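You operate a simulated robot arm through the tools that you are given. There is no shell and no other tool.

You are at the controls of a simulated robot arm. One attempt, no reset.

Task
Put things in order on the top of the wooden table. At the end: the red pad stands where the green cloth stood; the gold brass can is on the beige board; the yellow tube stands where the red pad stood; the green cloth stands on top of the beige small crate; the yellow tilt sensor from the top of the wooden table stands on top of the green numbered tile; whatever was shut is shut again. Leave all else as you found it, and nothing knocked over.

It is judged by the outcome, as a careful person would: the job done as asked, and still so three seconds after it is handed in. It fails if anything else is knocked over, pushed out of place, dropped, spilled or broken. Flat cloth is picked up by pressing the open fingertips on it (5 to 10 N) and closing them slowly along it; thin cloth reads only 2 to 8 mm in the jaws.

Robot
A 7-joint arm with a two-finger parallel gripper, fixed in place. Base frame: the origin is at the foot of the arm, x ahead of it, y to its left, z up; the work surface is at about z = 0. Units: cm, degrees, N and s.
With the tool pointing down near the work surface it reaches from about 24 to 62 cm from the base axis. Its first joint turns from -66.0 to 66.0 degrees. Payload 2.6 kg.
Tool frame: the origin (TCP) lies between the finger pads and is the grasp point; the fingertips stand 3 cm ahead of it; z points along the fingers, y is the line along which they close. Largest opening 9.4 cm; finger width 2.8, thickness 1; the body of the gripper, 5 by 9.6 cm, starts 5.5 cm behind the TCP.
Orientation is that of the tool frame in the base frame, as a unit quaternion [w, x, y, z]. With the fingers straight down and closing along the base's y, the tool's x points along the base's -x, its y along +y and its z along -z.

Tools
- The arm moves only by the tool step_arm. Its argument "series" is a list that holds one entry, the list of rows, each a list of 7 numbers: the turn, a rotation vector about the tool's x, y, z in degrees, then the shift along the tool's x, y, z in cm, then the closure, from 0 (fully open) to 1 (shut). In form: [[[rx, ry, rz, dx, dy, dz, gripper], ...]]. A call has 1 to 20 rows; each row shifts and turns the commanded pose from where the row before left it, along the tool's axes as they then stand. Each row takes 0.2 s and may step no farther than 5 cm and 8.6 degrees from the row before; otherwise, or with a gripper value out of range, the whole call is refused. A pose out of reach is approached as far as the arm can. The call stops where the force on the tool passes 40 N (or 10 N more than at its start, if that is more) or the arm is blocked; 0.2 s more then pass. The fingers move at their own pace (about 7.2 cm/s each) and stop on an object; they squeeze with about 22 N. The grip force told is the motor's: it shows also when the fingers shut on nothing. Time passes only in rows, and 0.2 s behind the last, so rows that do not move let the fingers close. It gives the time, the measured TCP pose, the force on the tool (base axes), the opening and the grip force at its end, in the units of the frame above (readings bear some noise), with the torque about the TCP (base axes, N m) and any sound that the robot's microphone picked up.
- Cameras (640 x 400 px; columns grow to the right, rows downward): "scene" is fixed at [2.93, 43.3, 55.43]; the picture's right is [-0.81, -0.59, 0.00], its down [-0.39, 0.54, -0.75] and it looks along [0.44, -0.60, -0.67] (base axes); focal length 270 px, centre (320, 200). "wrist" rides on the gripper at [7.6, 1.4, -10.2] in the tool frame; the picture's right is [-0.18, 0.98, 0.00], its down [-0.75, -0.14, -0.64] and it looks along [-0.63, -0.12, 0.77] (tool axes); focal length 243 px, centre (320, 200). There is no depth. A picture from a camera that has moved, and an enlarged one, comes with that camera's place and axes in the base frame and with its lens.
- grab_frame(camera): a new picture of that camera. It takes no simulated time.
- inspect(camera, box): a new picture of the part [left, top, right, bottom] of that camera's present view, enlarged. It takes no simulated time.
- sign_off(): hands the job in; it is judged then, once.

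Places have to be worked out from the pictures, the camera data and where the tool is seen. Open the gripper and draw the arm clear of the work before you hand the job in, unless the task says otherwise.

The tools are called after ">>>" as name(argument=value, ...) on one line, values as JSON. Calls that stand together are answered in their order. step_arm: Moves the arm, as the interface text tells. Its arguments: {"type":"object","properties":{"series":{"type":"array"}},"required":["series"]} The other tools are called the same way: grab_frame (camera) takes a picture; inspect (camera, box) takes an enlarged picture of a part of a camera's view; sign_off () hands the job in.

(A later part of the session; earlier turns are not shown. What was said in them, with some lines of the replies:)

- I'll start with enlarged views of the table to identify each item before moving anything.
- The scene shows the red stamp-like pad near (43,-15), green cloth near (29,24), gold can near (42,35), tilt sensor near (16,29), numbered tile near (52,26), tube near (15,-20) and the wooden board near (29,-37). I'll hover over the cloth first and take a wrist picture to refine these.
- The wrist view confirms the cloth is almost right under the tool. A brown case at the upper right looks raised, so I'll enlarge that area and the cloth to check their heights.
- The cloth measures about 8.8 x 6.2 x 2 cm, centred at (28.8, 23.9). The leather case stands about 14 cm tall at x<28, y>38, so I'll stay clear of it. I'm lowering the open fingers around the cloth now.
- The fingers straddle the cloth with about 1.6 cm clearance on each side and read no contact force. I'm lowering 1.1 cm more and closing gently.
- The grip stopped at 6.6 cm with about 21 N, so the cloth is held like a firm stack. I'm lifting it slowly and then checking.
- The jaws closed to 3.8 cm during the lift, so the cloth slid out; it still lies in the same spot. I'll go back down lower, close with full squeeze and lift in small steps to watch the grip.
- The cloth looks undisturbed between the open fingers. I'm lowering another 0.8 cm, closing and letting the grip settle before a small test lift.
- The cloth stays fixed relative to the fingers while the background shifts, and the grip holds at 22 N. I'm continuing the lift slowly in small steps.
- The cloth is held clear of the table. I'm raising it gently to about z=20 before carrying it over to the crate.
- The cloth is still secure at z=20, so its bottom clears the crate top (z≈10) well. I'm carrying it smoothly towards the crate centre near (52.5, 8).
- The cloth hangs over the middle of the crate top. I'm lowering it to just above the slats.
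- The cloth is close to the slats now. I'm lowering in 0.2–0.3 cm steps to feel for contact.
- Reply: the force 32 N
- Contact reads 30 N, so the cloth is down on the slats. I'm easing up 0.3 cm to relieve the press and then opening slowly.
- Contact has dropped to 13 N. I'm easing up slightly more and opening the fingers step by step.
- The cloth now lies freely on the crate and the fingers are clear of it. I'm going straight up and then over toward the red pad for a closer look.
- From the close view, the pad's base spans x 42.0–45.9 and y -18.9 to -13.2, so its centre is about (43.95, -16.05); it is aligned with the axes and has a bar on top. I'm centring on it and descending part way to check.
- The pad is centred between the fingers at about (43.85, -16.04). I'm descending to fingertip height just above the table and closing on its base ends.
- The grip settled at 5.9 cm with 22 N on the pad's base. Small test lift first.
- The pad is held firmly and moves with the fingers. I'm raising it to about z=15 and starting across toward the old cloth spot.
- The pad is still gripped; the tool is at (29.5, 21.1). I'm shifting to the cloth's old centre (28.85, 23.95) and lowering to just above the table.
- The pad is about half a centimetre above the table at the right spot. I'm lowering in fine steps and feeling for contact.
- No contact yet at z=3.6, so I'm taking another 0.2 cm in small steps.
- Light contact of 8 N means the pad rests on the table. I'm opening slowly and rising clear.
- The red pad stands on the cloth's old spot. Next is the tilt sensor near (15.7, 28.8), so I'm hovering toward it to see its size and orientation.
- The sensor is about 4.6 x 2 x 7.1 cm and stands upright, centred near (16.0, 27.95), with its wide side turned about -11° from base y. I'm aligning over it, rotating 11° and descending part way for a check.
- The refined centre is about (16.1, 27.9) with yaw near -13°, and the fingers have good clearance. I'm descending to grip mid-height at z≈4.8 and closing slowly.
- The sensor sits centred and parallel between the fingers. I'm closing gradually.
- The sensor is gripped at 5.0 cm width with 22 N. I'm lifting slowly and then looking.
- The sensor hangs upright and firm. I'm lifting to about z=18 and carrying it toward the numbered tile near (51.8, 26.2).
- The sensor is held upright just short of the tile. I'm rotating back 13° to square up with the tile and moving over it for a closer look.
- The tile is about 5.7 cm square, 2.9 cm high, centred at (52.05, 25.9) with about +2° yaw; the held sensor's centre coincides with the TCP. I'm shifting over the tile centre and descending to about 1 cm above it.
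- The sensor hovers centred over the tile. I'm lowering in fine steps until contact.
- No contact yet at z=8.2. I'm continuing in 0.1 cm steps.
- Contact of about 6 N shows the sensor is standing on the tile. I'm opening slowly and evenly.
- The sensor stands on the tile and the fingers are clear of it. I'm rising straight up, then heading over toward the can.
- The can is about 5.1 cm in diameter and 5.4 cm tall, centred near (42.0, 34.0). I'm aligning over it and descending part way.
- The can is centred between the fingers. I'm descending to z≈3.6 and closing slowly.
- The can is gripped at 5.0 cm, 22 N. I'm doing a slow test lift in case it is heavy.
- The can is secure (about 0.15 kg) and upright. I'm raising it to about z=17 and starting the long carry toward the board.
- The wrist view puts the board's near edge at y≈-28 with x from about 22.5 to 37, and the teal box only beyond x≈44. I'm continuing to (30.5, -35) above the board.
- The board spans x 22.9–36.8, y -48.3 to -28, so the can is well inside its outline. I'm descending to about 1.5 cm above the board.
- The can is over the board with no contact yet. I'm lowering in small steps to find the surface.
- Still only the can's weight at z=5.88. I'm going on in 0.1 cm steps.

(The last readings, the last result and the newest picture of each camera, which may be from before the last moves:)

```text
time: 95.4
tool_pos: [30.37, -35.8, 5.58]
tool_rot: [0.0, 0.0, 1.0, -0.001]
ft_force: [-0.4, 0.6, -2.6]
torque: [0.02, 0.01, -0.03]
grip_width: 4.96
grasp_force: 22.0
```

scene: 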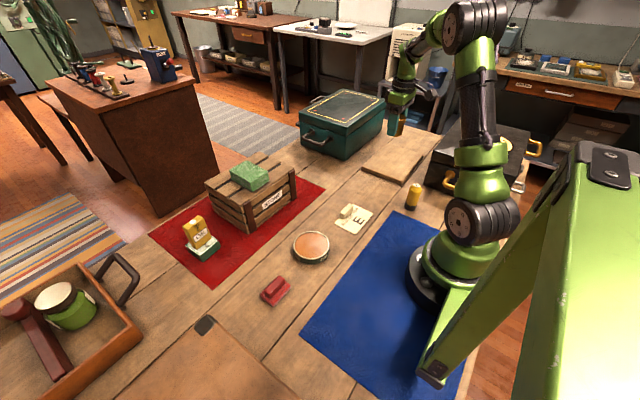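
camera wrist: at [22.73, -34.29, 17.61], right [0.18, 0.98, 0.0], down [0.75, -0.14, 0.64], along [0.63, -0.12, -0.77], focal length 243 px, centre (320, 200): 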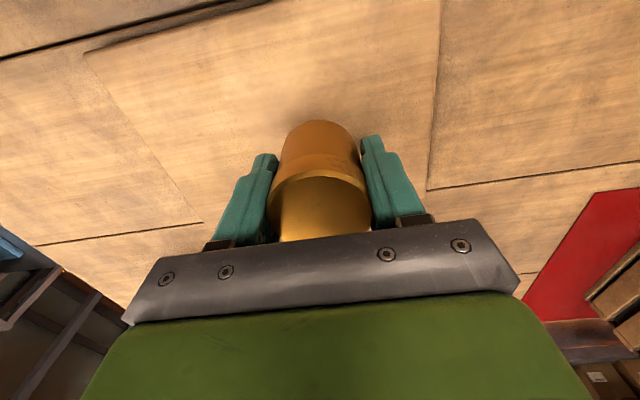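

Still no contact at z=5.58; the board is thinner than I thought. I'm continuing in small steps.

>>> step_arm(series=[[[0, 0, 0, 0, 0, 0.1, 1], [0, 0, 0, 0, 0, 0.1, 1], [0, 0, 0, 0, 0, 0, 1]]])

```text
time: 96.2
tool_pos: [30.52, -35.75, 5.44]
tool_rot: [0.001, 0.0, 1.0, 0.0]
ft_force: [-3.1, 3.4, 15.2]
torque: [0.1, 0.1, -0.01]
grip_width: 4.99
grasp_force: 22.0
```

Contact reads 15 N, so the can is on the board. I'm easing up 0.1 cm and opening slowly.

>>> step_arm(series=[[[0, 0, 0, 0, 0, -0.1, 1], [0, 0, 0, 0, 0, 0, 0.47], [0, 0, 0, 0, 0, 0, 0.45], [0, 0, 0, 0, 0, 0, 0.42], [0, 0, 0, 0, 0, 0, 0.35], [0, 0, 0, 0, 0, 0, 0.2], [0, 0, 0, 0, 0, 0, 0], [0, 0, 0, 0, 0, 0, 0]]])

>>> inspect(camera="scene", box=[350, 110, 450, 190])

>>> grab_frame(camera="wrist")

```text
time: 98.0
tool_pos: [30.48, -35.62, 5.38]
tool_rot: [0.0, 0.0, 1.0, 0.0]
ft_force: [0.9, -0.3, 0.3]
torque: [0.01, 0.0, 0.03]
grip_width: 9.42
grasp_force: 0.1
```

```text
5.00 times, centred on (400, 150) of scene
camera zoom: at [2.93, 43.3, 55.43], right [-0.81, -0.59, 0.0], down [-0.39, 0.54, -0.75], along [0.44, -0.6, -0.67], focal length 1350 px, centre (-80, 450)
```

zoom: 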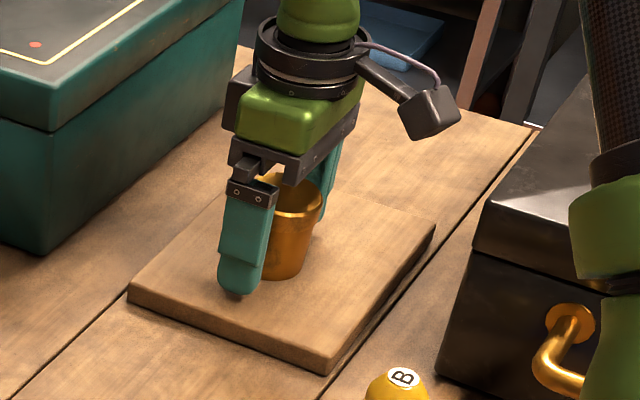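

```text
taken
camera wrist: at [22.73, -34.28, 15.75], right [0.18, 0.98, 0.0], down [0.75, -0.14, 0.64], along [0.63, -0.12, -0.77], focal length 243 px, centre (320, 200)
```

wrist: 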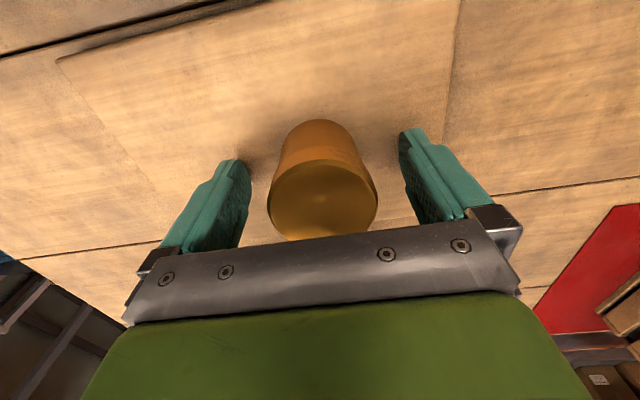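

The can stands upright on the board with the fingers clear. I'm rising and moving to look at the yellow tube near (16, -20.5).

>>> step_arm(series=[[[0, 0, 0, 0, 0, -0.5, 0], [0, 0, 0, 0, 0, -1.5, 0], [0, 0, 0, 0, 0, -3, 0], [0, 0, 0, 0, 0, -4, 0], [0, 0, 0, 0, 0, -4, 0], [0, 0, 0, 0, 0, -4, 0], [0, 0, 0, 2.4, 2.5, 0, 0], [0, 0, 0, 2.4, 2.5, 0, 0], [0, 0, 0, 2.4, 2.5, 0, 0], [0, 0, 0, 2.4, 2.5, 0, 0], [0, 0, 0, 2.4, 2.5, 0, 0], [0, 0, 0, 2.4, 2.5, 0, 0], [0, 0, 0, 0, 0, 0, 0]]])

>>> grab_frame(camera="wrist")

>>> grab_frame(camera="scene")

```text
time: 100.8
tool_pos: [16.11, -20.58, 22.42]
tool_rot: [0.0, -0.001, 1.0, 0.0]
ft_force: [-1.0, 0.4, -0.1]
torque: [0.04, -0.03, 0.0]
grip_width: 9.39
grasp_force: 0.0
```

```text
taken
camera wrist: at [8.31, -19.17, 32.75], right [0.18, 0.98, 0.0], down [0.75, -0.14, 0.64], along [0.63, -0.12, -0.77], focal length 243 px, centre (320, 200)
```

wrist: 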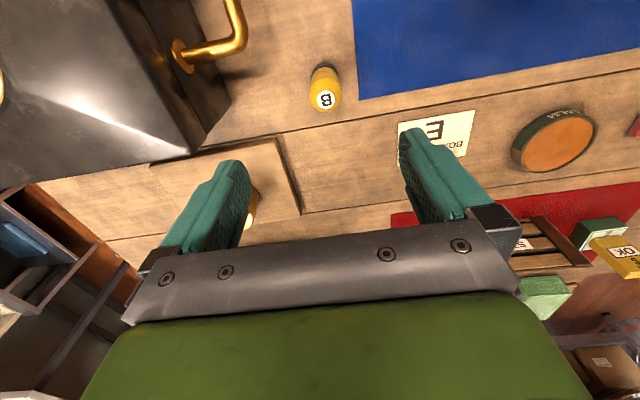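

```text
taken
```

scene: 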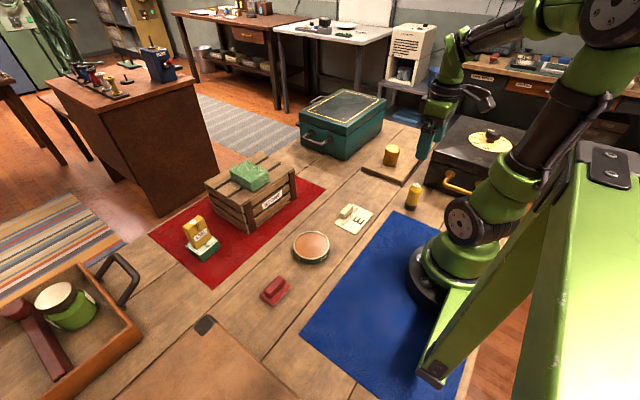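

>>> inspect(camera="wrist", box=[265, 45, 385, 120])

>>> inspect(camera="wrist", box=[100, 0, 340, 150])

>>> inspect(camera="scene", box=[360, 80, 520, 220])

```text
5.33 times, centred on (325, 82) of wrist
camera zoom: at [8.31, -19.17, 32.75], right [0.18, 0.98, 0.0], down [0.75, -0.14, 0.64], along [0.63, -0.12, -0.77], focal length 1294 px, centre (293, 827)
```

zoom: 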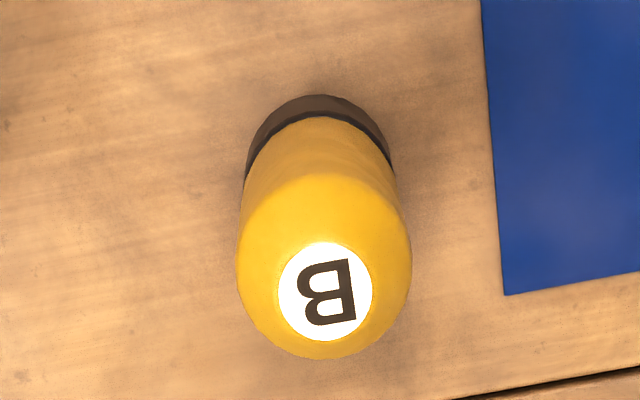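

```text
2.67 times, centred on (220, 75) of wrist
camera zoom: at [8.31, -19.17, 32.75], right [0.18, 0.98, 0.0], down [0.75, -0.14, 0.64], along [0.63, -0.12, -0.77], focal length 647 px, centre (587, 533)
```

zoom: 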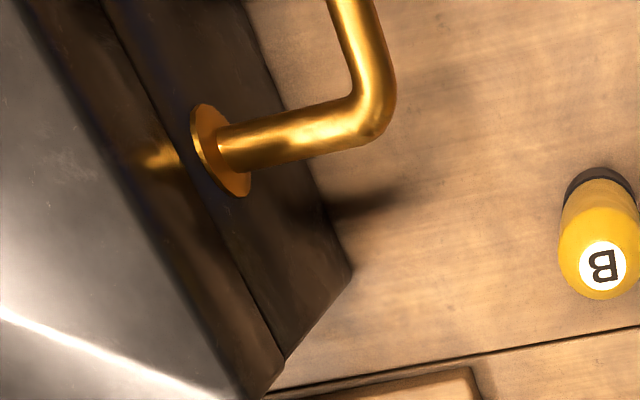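

```text
2.86 times, centred on (440, 150) of scene
camera zoom: at [2.92, 43.3, 55.43], right [-0.81, -0.59, 0.0], down [-0.39, 0.54, -0.75], along [0.44, -0.6, -0.67], focal length 771 px, centre (-23, 343)
```

zoom: 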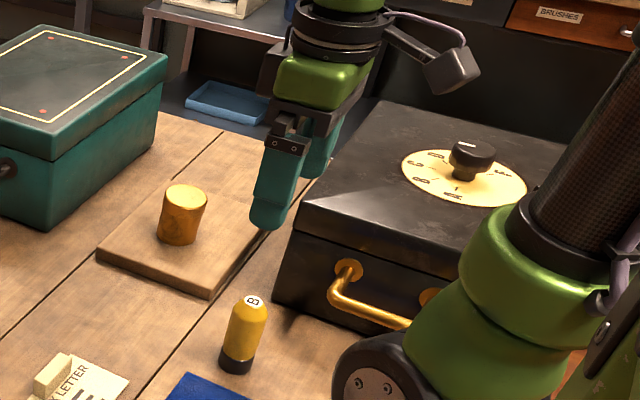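

The tube is about 3.4 cm across and 8.1 cm tall, centred near (16.0, -20.05); the gold handle is at x≤11, y≤-26.5, so the fingers will clear it. I'm aligning and descending part way.

>>> step_arm(series=[[[0, 0, 0, 0.1, 0.52, 0, 0], [0, 0, 0, 0, 0, 3, 0], [0, 0, 0, 0, 0, 3, 0], [0, 0, 0, 0, 0, 2, 0], [0, 0, 0, 0, 0, 0, 0]]])

>>> inspect(camera="wrist", box=[160, 40, 480, 240])

>>> grab_frame(camera="scene")

```text
time: 102.0
tool_pos: [15.88, -20.16, 14.48]
tool_rot: [0.0, 0.0, 1.0, 0.0]
ft_force: [0.3, -0.7, 0.5]
torque: [0.0, 0.0, -0.03]
grip_width: 9.41
grasp_force: 0.1
```

```text
2.00 times, centred on (320, 140) of wrist
camera zoom: at [8.2, -18.71, 24.77], right [0.18, 0.98, 0.0], down [0.75, -0.14, 0.64], along [0.63, -0.12, -0.77], focal length 485 px, centre (320, 320)
```

zoom: 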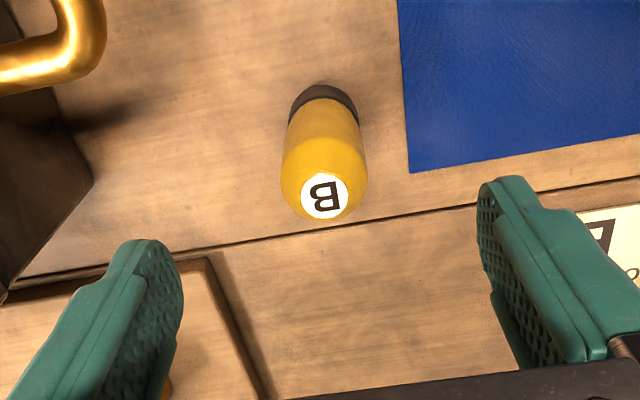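

```text
taken
```

scene: 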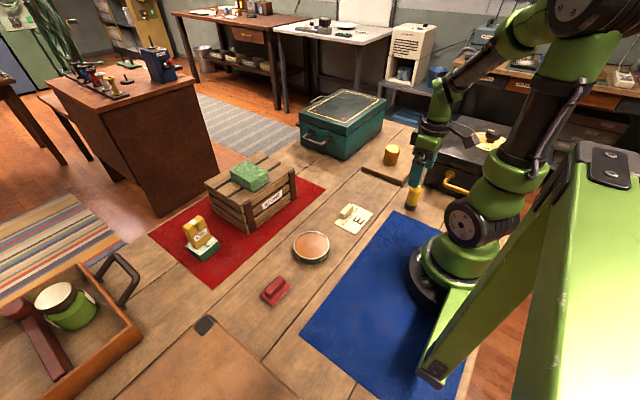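

The tube centre checks out at (16.03, -20.03). I'm descending to z≈4.6 around it.

>>> step_arm(series=[[[0, 0, 0, -0.12, 0.1, 2.5, 0], [0, 0, 0, 0, 0, 2.5, 0], [0, 0, 0, 0, 0, 2.5, 0], [0, 0, 0, 0, 0, 1.5, 0], [0, 0, 0, 0, 0, 0.8, 0], [0, 0, 0, 0, 0, 0, 0]]])

>>> grab_frame(camera="wrist")

>>> inspect(camera="scene", box=[360, 120, 480, 230])

```text
time: 103.4
tool_pos: [15.91, -19.98, 4.52]
tool_rot: [0.0, 0.0, 1.0, 0.0]
ft_force: [-0.1, 0.4, 0.0]
torque: [-0.01, 0.03, -0.01]
grip_width: 9.4
grasp_force: 0.1
```

```text
taken
camera wrist: at [8.37, -18.68, 14.93], right [0.18, 0.98, 0.0], down [0.75, -0.14, 0.64], along [0.63, -0.12, -0.77], focal length 243 px, centre (320, 200)
```

wrist: 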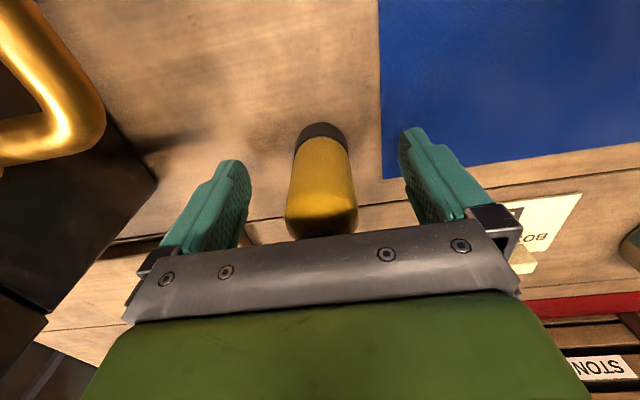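

```text
3.64 times, centred on (420, 175) of scene
camera zoom: at [2.93, 43.3, 55.43], right [-0.81, -0.59, 0.0], down [-0.39, 0.54, -0.75], along [0.44, -0.6, -0.67], focal length 982 px, centre (-44, 291)
```

zoom: 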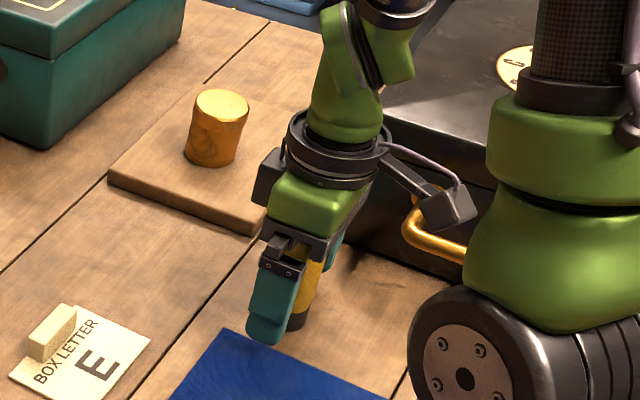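

The tube is centred between the fingers with nothing else touching. I'm closing slowly.

>>> step_arm(series=[[[0, 0, 0, 0, 0, 0, 0.2], [0, 0, 0, 0, 0, 0, 0.4], [0, 0, 0, 0, 0, 0, 0.5], [0, 0, 0, 0, 0, 0, 0.58], [0, 0, 0, 0, 0, 0, 0.64], [0, 0, 0, 0, 0, 0, 0.7], [0, 0, 0, 0, 0, 0, 0.85], [0, 0, 0, 0, 0, 0, 1], [0, 0, 0, 0, 0, 0, 1]]])

>>> step_arm(series=[[[0, 0, 0, 0, 0, -0.3, 1], [0, 0, 0, 0, 0, -0.4, 1], [0, 0, 0, 0, 0, -0.5, 1], [0, 0, 0, 0, 0, -0.5, 1], [0, 0, 0, 0, 0, -0.3, 1], [0, 0, 0, 0, 0, 0, 1]]])

>>> grab_frame(camera="wrist")

>>> inspect(camera="scene", box=[360, 120, 480, 230])

```text
time: 105.4
tool_pos: [16.08, -20.03, 4.56]
tool_rot: [0.0, -0.001, 1.0, 0.001]
ft_force: [-0.7, 0.9, 0.6]
torque: [0.01, -0.01, -0.01]
grip_width: 3.31
grasp_force: 13.9
```

```text
time: 106.8
tool_pos: [15.97, -20.02, 6.74]
tool_rot: [0.0, 0.0, 1.0, 0.0]
ft_force: [0.6, 0.2, -1.8]
torque: [0.01, -0.03, -0.03]
grip_width: 3.3
grasp_force: 14.2
```

```text
taken
camera wrist: at [8.34, -18.67, 16.94], right [0.18, 0.98, 0.0], down [0.75, -0.14, 0.64], along [0.63, -0.12, -0.77], focal length 243 px, centre (320, 200)
```

wrist: 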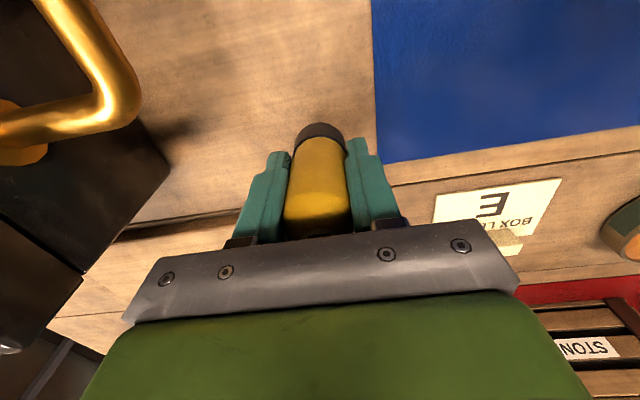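

```text
3.64 times, centred on (420, 175) of scene
camera zoom: at [2.93, 43.3, 55.43], right [-0.81, -0.59, 0.0], down [-0.39, 0.54, -0.75], along [0.44, -0.6, -0.67], focal length 982 px, centre (-44, 291)
```

zoom: 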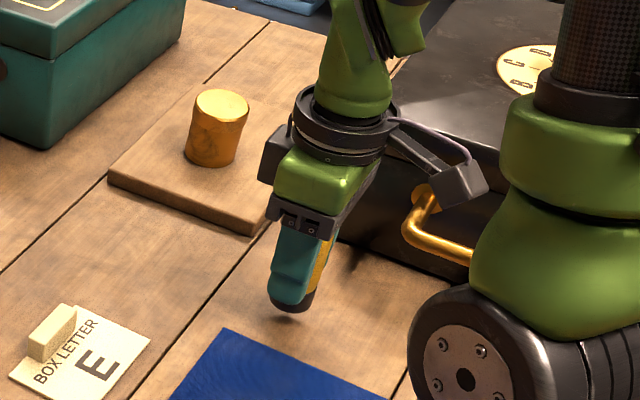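

The tube is held at 3.3 cm with a steady 14 N and lifts with the fingers. I'm raising it to about z=14 gently.

>>> step_arm(series=[[[0, 0, 0, 0, 0, -0.4, 1], [0, 0, 0, 0, 0, -0.8, 1], [0, 0, 0, 0, 0, -1, 1], [0, 0, 0, 0, 0, -1, 1], [0, 0, 0, 0, 0, -1, 1], [0, 0, 0, 0, 0, -1, 1], [0, 0, 0, 0, 0, -1, 1], [0, 0, 0, 0, 0, -0.8, 1], [0, 0, 0, 0, 0, -0.4, 1], [0, 0, 0, 0, 0, 0, 1]]])

>>> grab_frame(camera="wrist")

```text
time: 109.0
tool_pos: [16.04, -20.09, 14.09]
tool_rot: [0.0, 0.0, 1.0, 0.0]
ft_force: [0.7, 0.4, -0.5]
torque: [0.02, 0.03, 0.0]
grip_width: 3.29
grasp_force: 14.1
```

```text
taken
camera wrist: at [8.35, -18.67, 24.39], right [0.18, 0.98, 0.0], down [0.75, -0.14, 0.64], along [0.63, -0.12, -0.77], focal length 243 px, centre (320, 200)
```

wrist: 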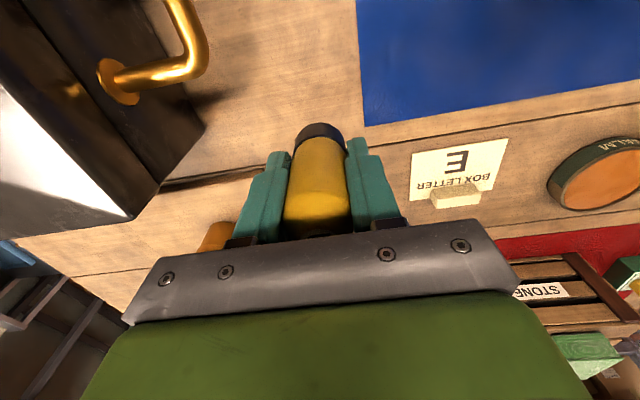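

Grip is steady at z=14. I'm carrying the tube over to the red pad's former spot at (43.87, -16.04).

>>> step_arm(series=[[[0, 0, 0, -0.495, 0.071, 0, 1], [0, 0, 0, -0.99, 0.142, 0, 1], [0, 0, 0, -1.485, 0.213, 0, 1], [0, 0, 0, -1.822, 0.262, 0, 1], [0, 0, 0, -1.822, 0.262, 0, 1], [0, 0, 0, -1.822, 0.262, 0, 1], [0, 0, 0, -1.822, 0.262, 0, 1], [0, 0, 0, -1.822, 0.262, 0, 1], [0, 0, 0, -1.822, 0.262, 0, 1], [0, 0, 0, -1.822, 0.262, 0, 1], [0, 0, 0, -1.822, 0.262, 0, 1], [0, 0, 0, -1.822, 0.262, 0, 1], [0, 0, 0, -1.822, 0.262, 0, 1], [0, 0, 0, -1.822, 0.262, 0, 1], [0, 0, 0, -1.822, 0.262, 0, 1], [0, 0, 0, -1.485, 0.213, 0, 1], [0, 0, 0, -0.99, 0.142, 0, 1], [0, 0, 0, -0.495, 0.071, 0, 1], [0, 0, 0, 0, 0, 0, 1]]])

>>> grab_frame(camera="wrist")

>>> inspect(camera="scene", box=[250, 90, 410, 210])

```text
time: 113.0
tool_pos: [43.8, -16.07, 14.02]
tool_rot: [-0.001, 0.0, 1.0, 0.0]
ft_force: [0.8, -0.5, -0.5]
torque: [-0.03, -0.02, -0.03]
grip_width: 3.3
grasp_force: 13.6
```

```text
taken
camera wrist: at [36.21, -14.68, 24.36], right [0.18, 0.98, 0.0], down [0.75, -0.14, 0.64], along [0.63, -0.12, -0.77], focal length 243 px, centre (320, 200)
```

wrist: 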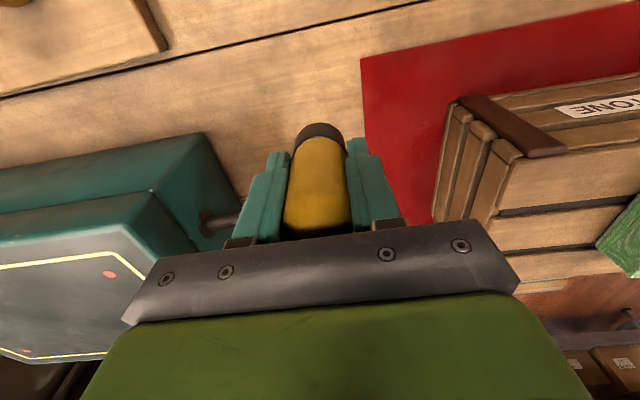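

```text
3.33 times, centred on (330, 150) of scene
camera zoom: at [2.93, 43.3, 55.43], right [-0.81, -0.59, 0.0], down [-0.39, 0.54, -0.75], along [0.44, -0.6, -0.67], focal length 900 px, centre (287, 367)
```

zoom: 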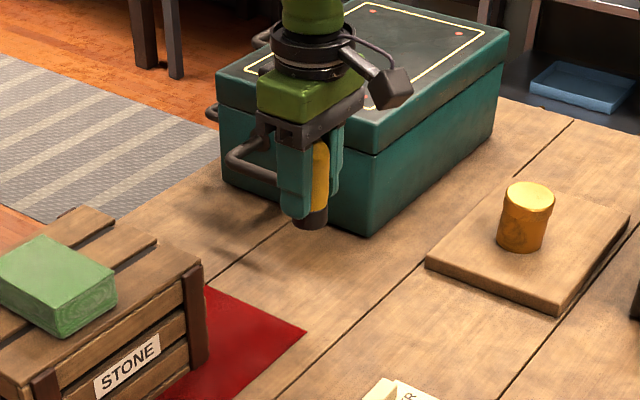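

The tube is over the pad's former position, upright in the grip. I'm descending to just above the table.

>>> step_arm(series=[[[0, 0, 0, 0, 0, 0.5, 1], [0, 0, 0, 0, 0, 1, 1], [0, 0, 0, 0, 0, 1.4, 1], [0, 0, 0, 0, 0, 1.4, 1], [0, 0, 0, 0, 0, 1.4, 1], [0, 0, 0, 0, 0, 1.2, 1], [0, 0, 0, 0, 0, 0.9, 1], [0, 0, 0, 0, 0, 0.6, 1], [0, 0, 0, 0, 0, 0.4, 1], [0, 0, 0, 0, 0, 0, 1]]])

```text
time: 115.2
tool_pos: [43.86, -16.11, 5.12]
tool_rot: [0.001, 0.0, 1.0, 0.0]
ft_force: [-0.6, 0.1, -1.2]
torque: [-0.01, 0.02, 0.01]
grip_width: 3.28
grasp_force: 14.3
```

The tool is at z=5.12 with no contact; the tube bottom should be about 0.5 cm up. I'm lowering in fine steps.

>>> step_arm(series=[[[0, 0, 0, 0, 0, 0.2, 1], [0, 0, 0, 0, 0, 0.15, 1], [0, 0, 0, 0, 0, 0.1, 1], [0, 0, 0, 0, 0, 0, 1]]])

```text
time: 116.2
tool_pos: [43.96, -16.11, 4.7]
tool_rot: [0.001, 0.0, 1.0, 0.0]
ft_force: [-0.3, -0.5, -0.2]
torque: [0.03, 0.05, 0.0]
grip_width: 3.34
grasp_force: 13.7
```

>>> step_arm(series=[[[0, 0, 0, 0, 0, 0.1, 1], [0, 0, 0, 0, 0, 0.05, 1], [0, 0, 0, 0, 0, 0, 1]]])

>>> inspect(camera="scene", box=[280, 120, 380, 200])

```text
time: 117.0
tool_pos: [43.82, -16.12, 4.63]
tool_rot: [0.0, 0.0, 1.0, 0.0]
ft_force: [-0.1, 0.2, -0.7]
torque: [0.02, 0.01, 0.02]
grip_width: 3.3
grasp_force: 14.0
```

```text
5.00 times, centred on (330, 160) of scene
camera zoom: at [2.93, 43.3, 55.43], right [-0.81, -0.59, 0.0], down [-0.39, 0.54, -0.75], along [0.44, -0.6, -0.67], focal length 1350 px, centre (270, 400)
```

zoom: 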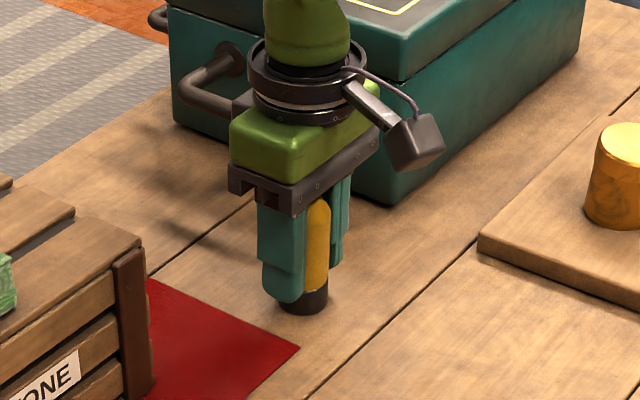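

>>> step_arm(series=[[[0, 0, 0, 0, 0, 0.1, 1], [0, 0, 0, 0, 0, 0.05, 1], [0, 0, 0, 0, 0, 0, 1]]])

```text
time: 117.8
tool_pos: [43.9, -16.02, 4.48]
tool_rot: [0.001, 0.0, 1.0, 0.0]
ft_force: [-3.7, 0.5, 15.2]
torque: [0.0, 0.09, -0.02]
grip_width: 3.32
grasp_force: 14.0
```

Contact of 15 N means the tube base is on the table. I'm easing up slightly and opening slowly.

>>> step_arm(series=[[[0, 0, 0, 0, 0, -0.1, 1], [0, 0, 0, 0, 0, 0, 0.65], [0, 0, 0, 0, 0, 0, 0.63], [0, 0, 0, 0, 0, 0, 0.6], [0, 0, 0, 0, 0, 0, 0.5], [0, 0, 0, 0, 0, 0, 0.3], [0, 0, 0, 0, 0, 0, 0.1], [0, 0, 0, 0, 0, 0, 0], [0, 0, 0, 0, 0, 0, 0]]])

>>> grab_frame(camera="wrist")

>>> inspect(camera="scene", box=[280, 120, 380, 200])

```text
time: 119.8
tool_pos: [43.88, -16.2, 4.56]
tool_rot: [0.0, -0.001, 1.0, 0.0]
ft_force: [0.0, 0.2, 0.5]
torque: [0.01, 0.0, -0.02]
grip_width: 9.41
grasp_force: 0.0
```

```text
taken
camera wrist: at [36.19, -14.74, 14.9], right [0.18, 0.98, 0.0], down [0.75, -0.14, 0.64], along [0.63, -0.12, -0.77], focal length 243 px, centre (320, 200)
```

wrist: 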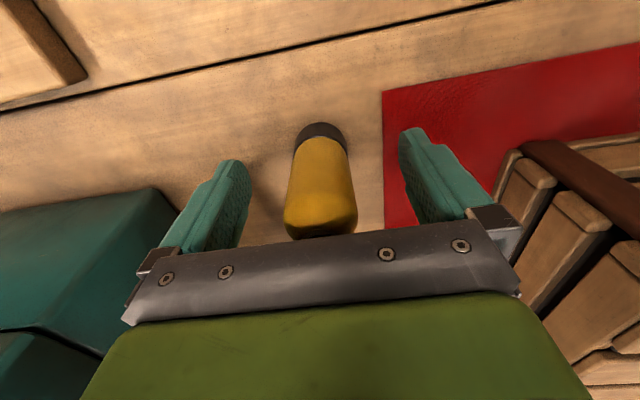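

```text
5.00 times, centred on (330, 160) of scene
camera zoom: at [2.93, 43.3, 55.43], right [-0.81, -0.59, 0.0], down [-0.39, 0.54, -0.75], along [0.44, -0.6, -0.67], focal length 1350 px, centre (270, 400)
```

zoom: 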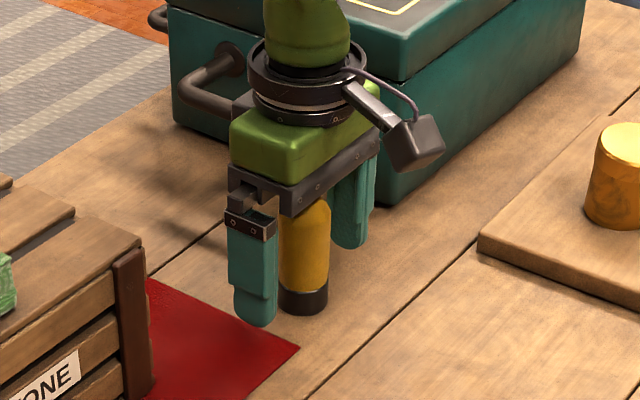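

The tube stands alone on the pad's old spot. I'm rising straight up and retracting to the start area, clear of everything.

>>> step_arm(series=[[[0, 0, 0, 0, 0, -0.5, 0], [0, 0, 0, 0, 0, -1.5, 0], [0, 0, 0, 0, 0, -3, 0], [0, 0, 0, 0, 0, -4, 0], [0, 0, 0, 0, 0, -4, 0], [0, 0, 0, 0, 0, -4, 0], [0, 0, 0, 0, 0, -4, 0], [0, 0, 0, 0, 0, -4, 0], [0, 0, 0, 2, 3, 0, 0], [0, 0, 0, 2.5, 3.5, 0, 0], [0, 0, 0, 2.5, 3.5, 0, 0], [0, 0, 0, 2.5, 3.5, 0, 0], [0, 0, 0, 1, 2, 0, 0], [0, 0, 0, 0, 0, 0, 0]]])

>>> grab_frame(camera="scene")

>>> grab_frame(camera="wrist")

```text
time: 122.8
tool_pos: [33.39, -0.58, 29.54]
tool_rot: [0.0, 0.0, 1.0, 0.0]
ft_force: [0.1, 0.2, -0.1]
torque: [0.0, -0.03, 0.03]
grip_width: 9.4
grasp_force: 0.1
```

```text
taken
```

scene: 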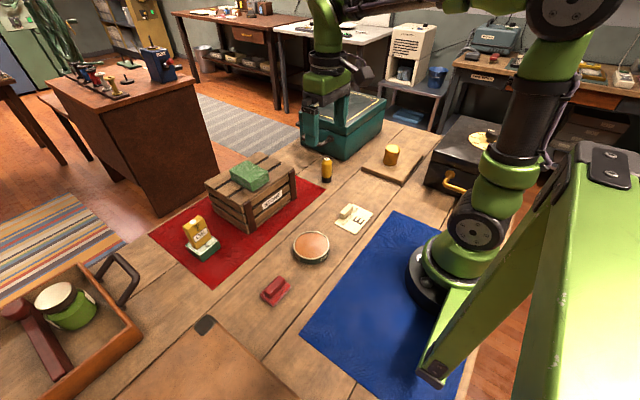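

```text
taken
camera wrist: at [25.67, 0.85, 39.88], right [0.18, 0.98, 0.0], down [0.75, -0.14, 0.64], along [0.63, -0.12, -0.77], focal length 243 px, centre (320, 200)
```

wrist: 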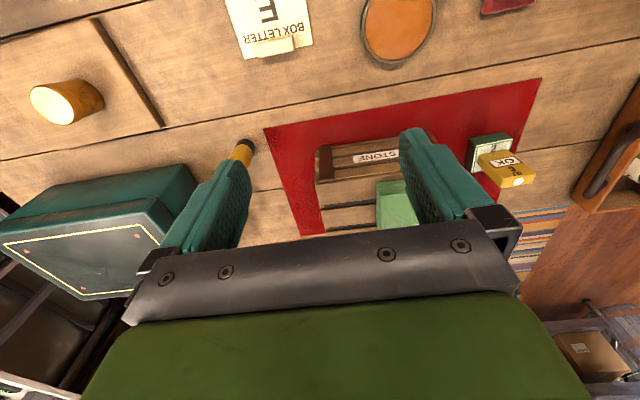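

All five moves look complete. Before handing in, I'm inspecting each area closely to verify the result and that nothing else shifted.

>>> inspect(camera="scene", box=[140, 140, 340, 275])

>>> inspect(camera="scene", box=[290, 120, 450, 240])

>>> inspect(camera="scene", box=[180, 220, 380, 370])

>>> inspect(camera="scene", box=[320, 190, 390, 245])

```text
2.96 times, centred on (240, 208) of scene
camera zoom: at [2.92, 43.3, 55.43], right [-0.81, -0.59, 0.0], down [-0.39, 0.54, -0.75], along [0.44, -0.6, -0.67], focal length 800 px, centre (557, 178)
```

zoom: 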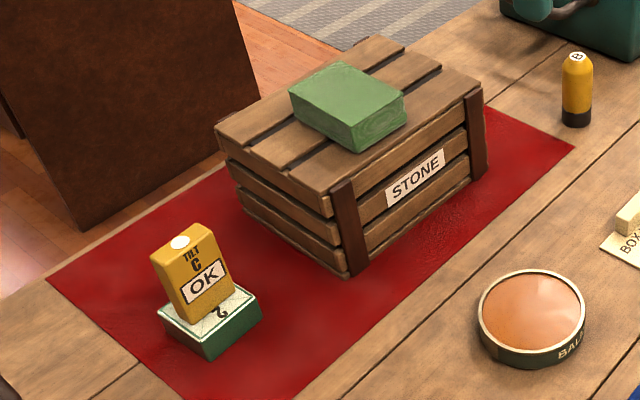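

```text
3.33 times, centred on (370, 180) of scene
camera zoom: at [2.92, 43.3, 55.43], right [-0.81, -0.59, 0.0], down [-0.39, 0.54, -0.75], along [0.44, -0.6, -0.67], focal length 900 px, centre (153, 267)
```

zoom: 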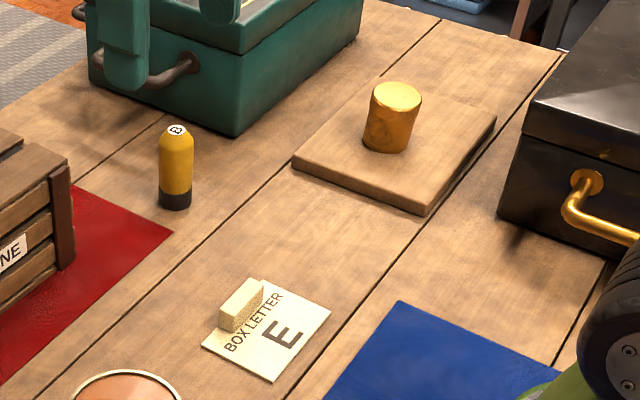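

```text
2.67 times, centred on (280, 295) of scene
camera zoom: at [2.92, 43.3, 55.43], right [-0.81, -0.59, 0.0], down [-0.39, 0.54, -0.75], along [0.44, -0.6, -0.67], focal length 720 px, centre (427, -53)
```

zoom: 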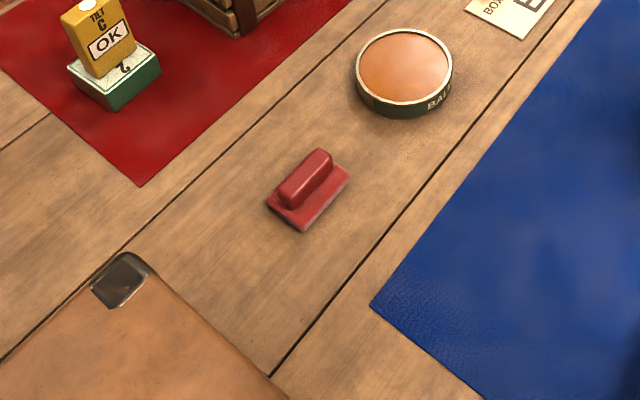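

```text
7.27 times, centred on (355, 218) of scene
camera zoom: at [2.92, 43.3, 55.43], right [-0.81, -0.59, 0.0], down [-0.39, 0.54, -0.75], along [0.44, -0.6, -0.67], focal length 1963 px, centre (66, 73)
```

zoom: 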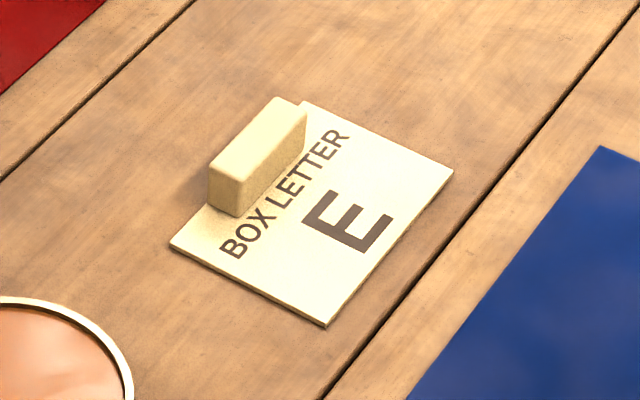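

Everything checks out. The cloth lies on the crate, the pad is where the cloth was, the tube stands where the pad was, the can is on the board and the sensor stands on the tile. The other items look unmoved, both boxes are still shut, and the open gripper is well clear, so I'm handing in.

>>> sign_off()

```text
The job is handed in.
```

All five moves are done and the job is handed in. My last pictures before that showed every item standing where you asked.

- **Green cloth:** it lies on top of the crate marked STONE, which I took to be the beige small crate.
- **Red pad:** it stands where the cloth was, to within about half a centimetre. I took the red block with a bar handle to be the red pad.
- **Yellow tube:** it stands upright where the red pad was, to within about half a centimetre.
- **Gold brass can:** it stands upright on the wooden board, well inside the edges.
- **Yellow tilt sensor:** it stands upright, centred on the green numbered tile.

On the first try the cloth slipped out of the fingers as I lifted it. It stayed in place on the table, and the second try held.

I never opened anything, and both boxes were still shut. The other items I checked looked unmoved. The gripper is open and about 30 cm above the table.
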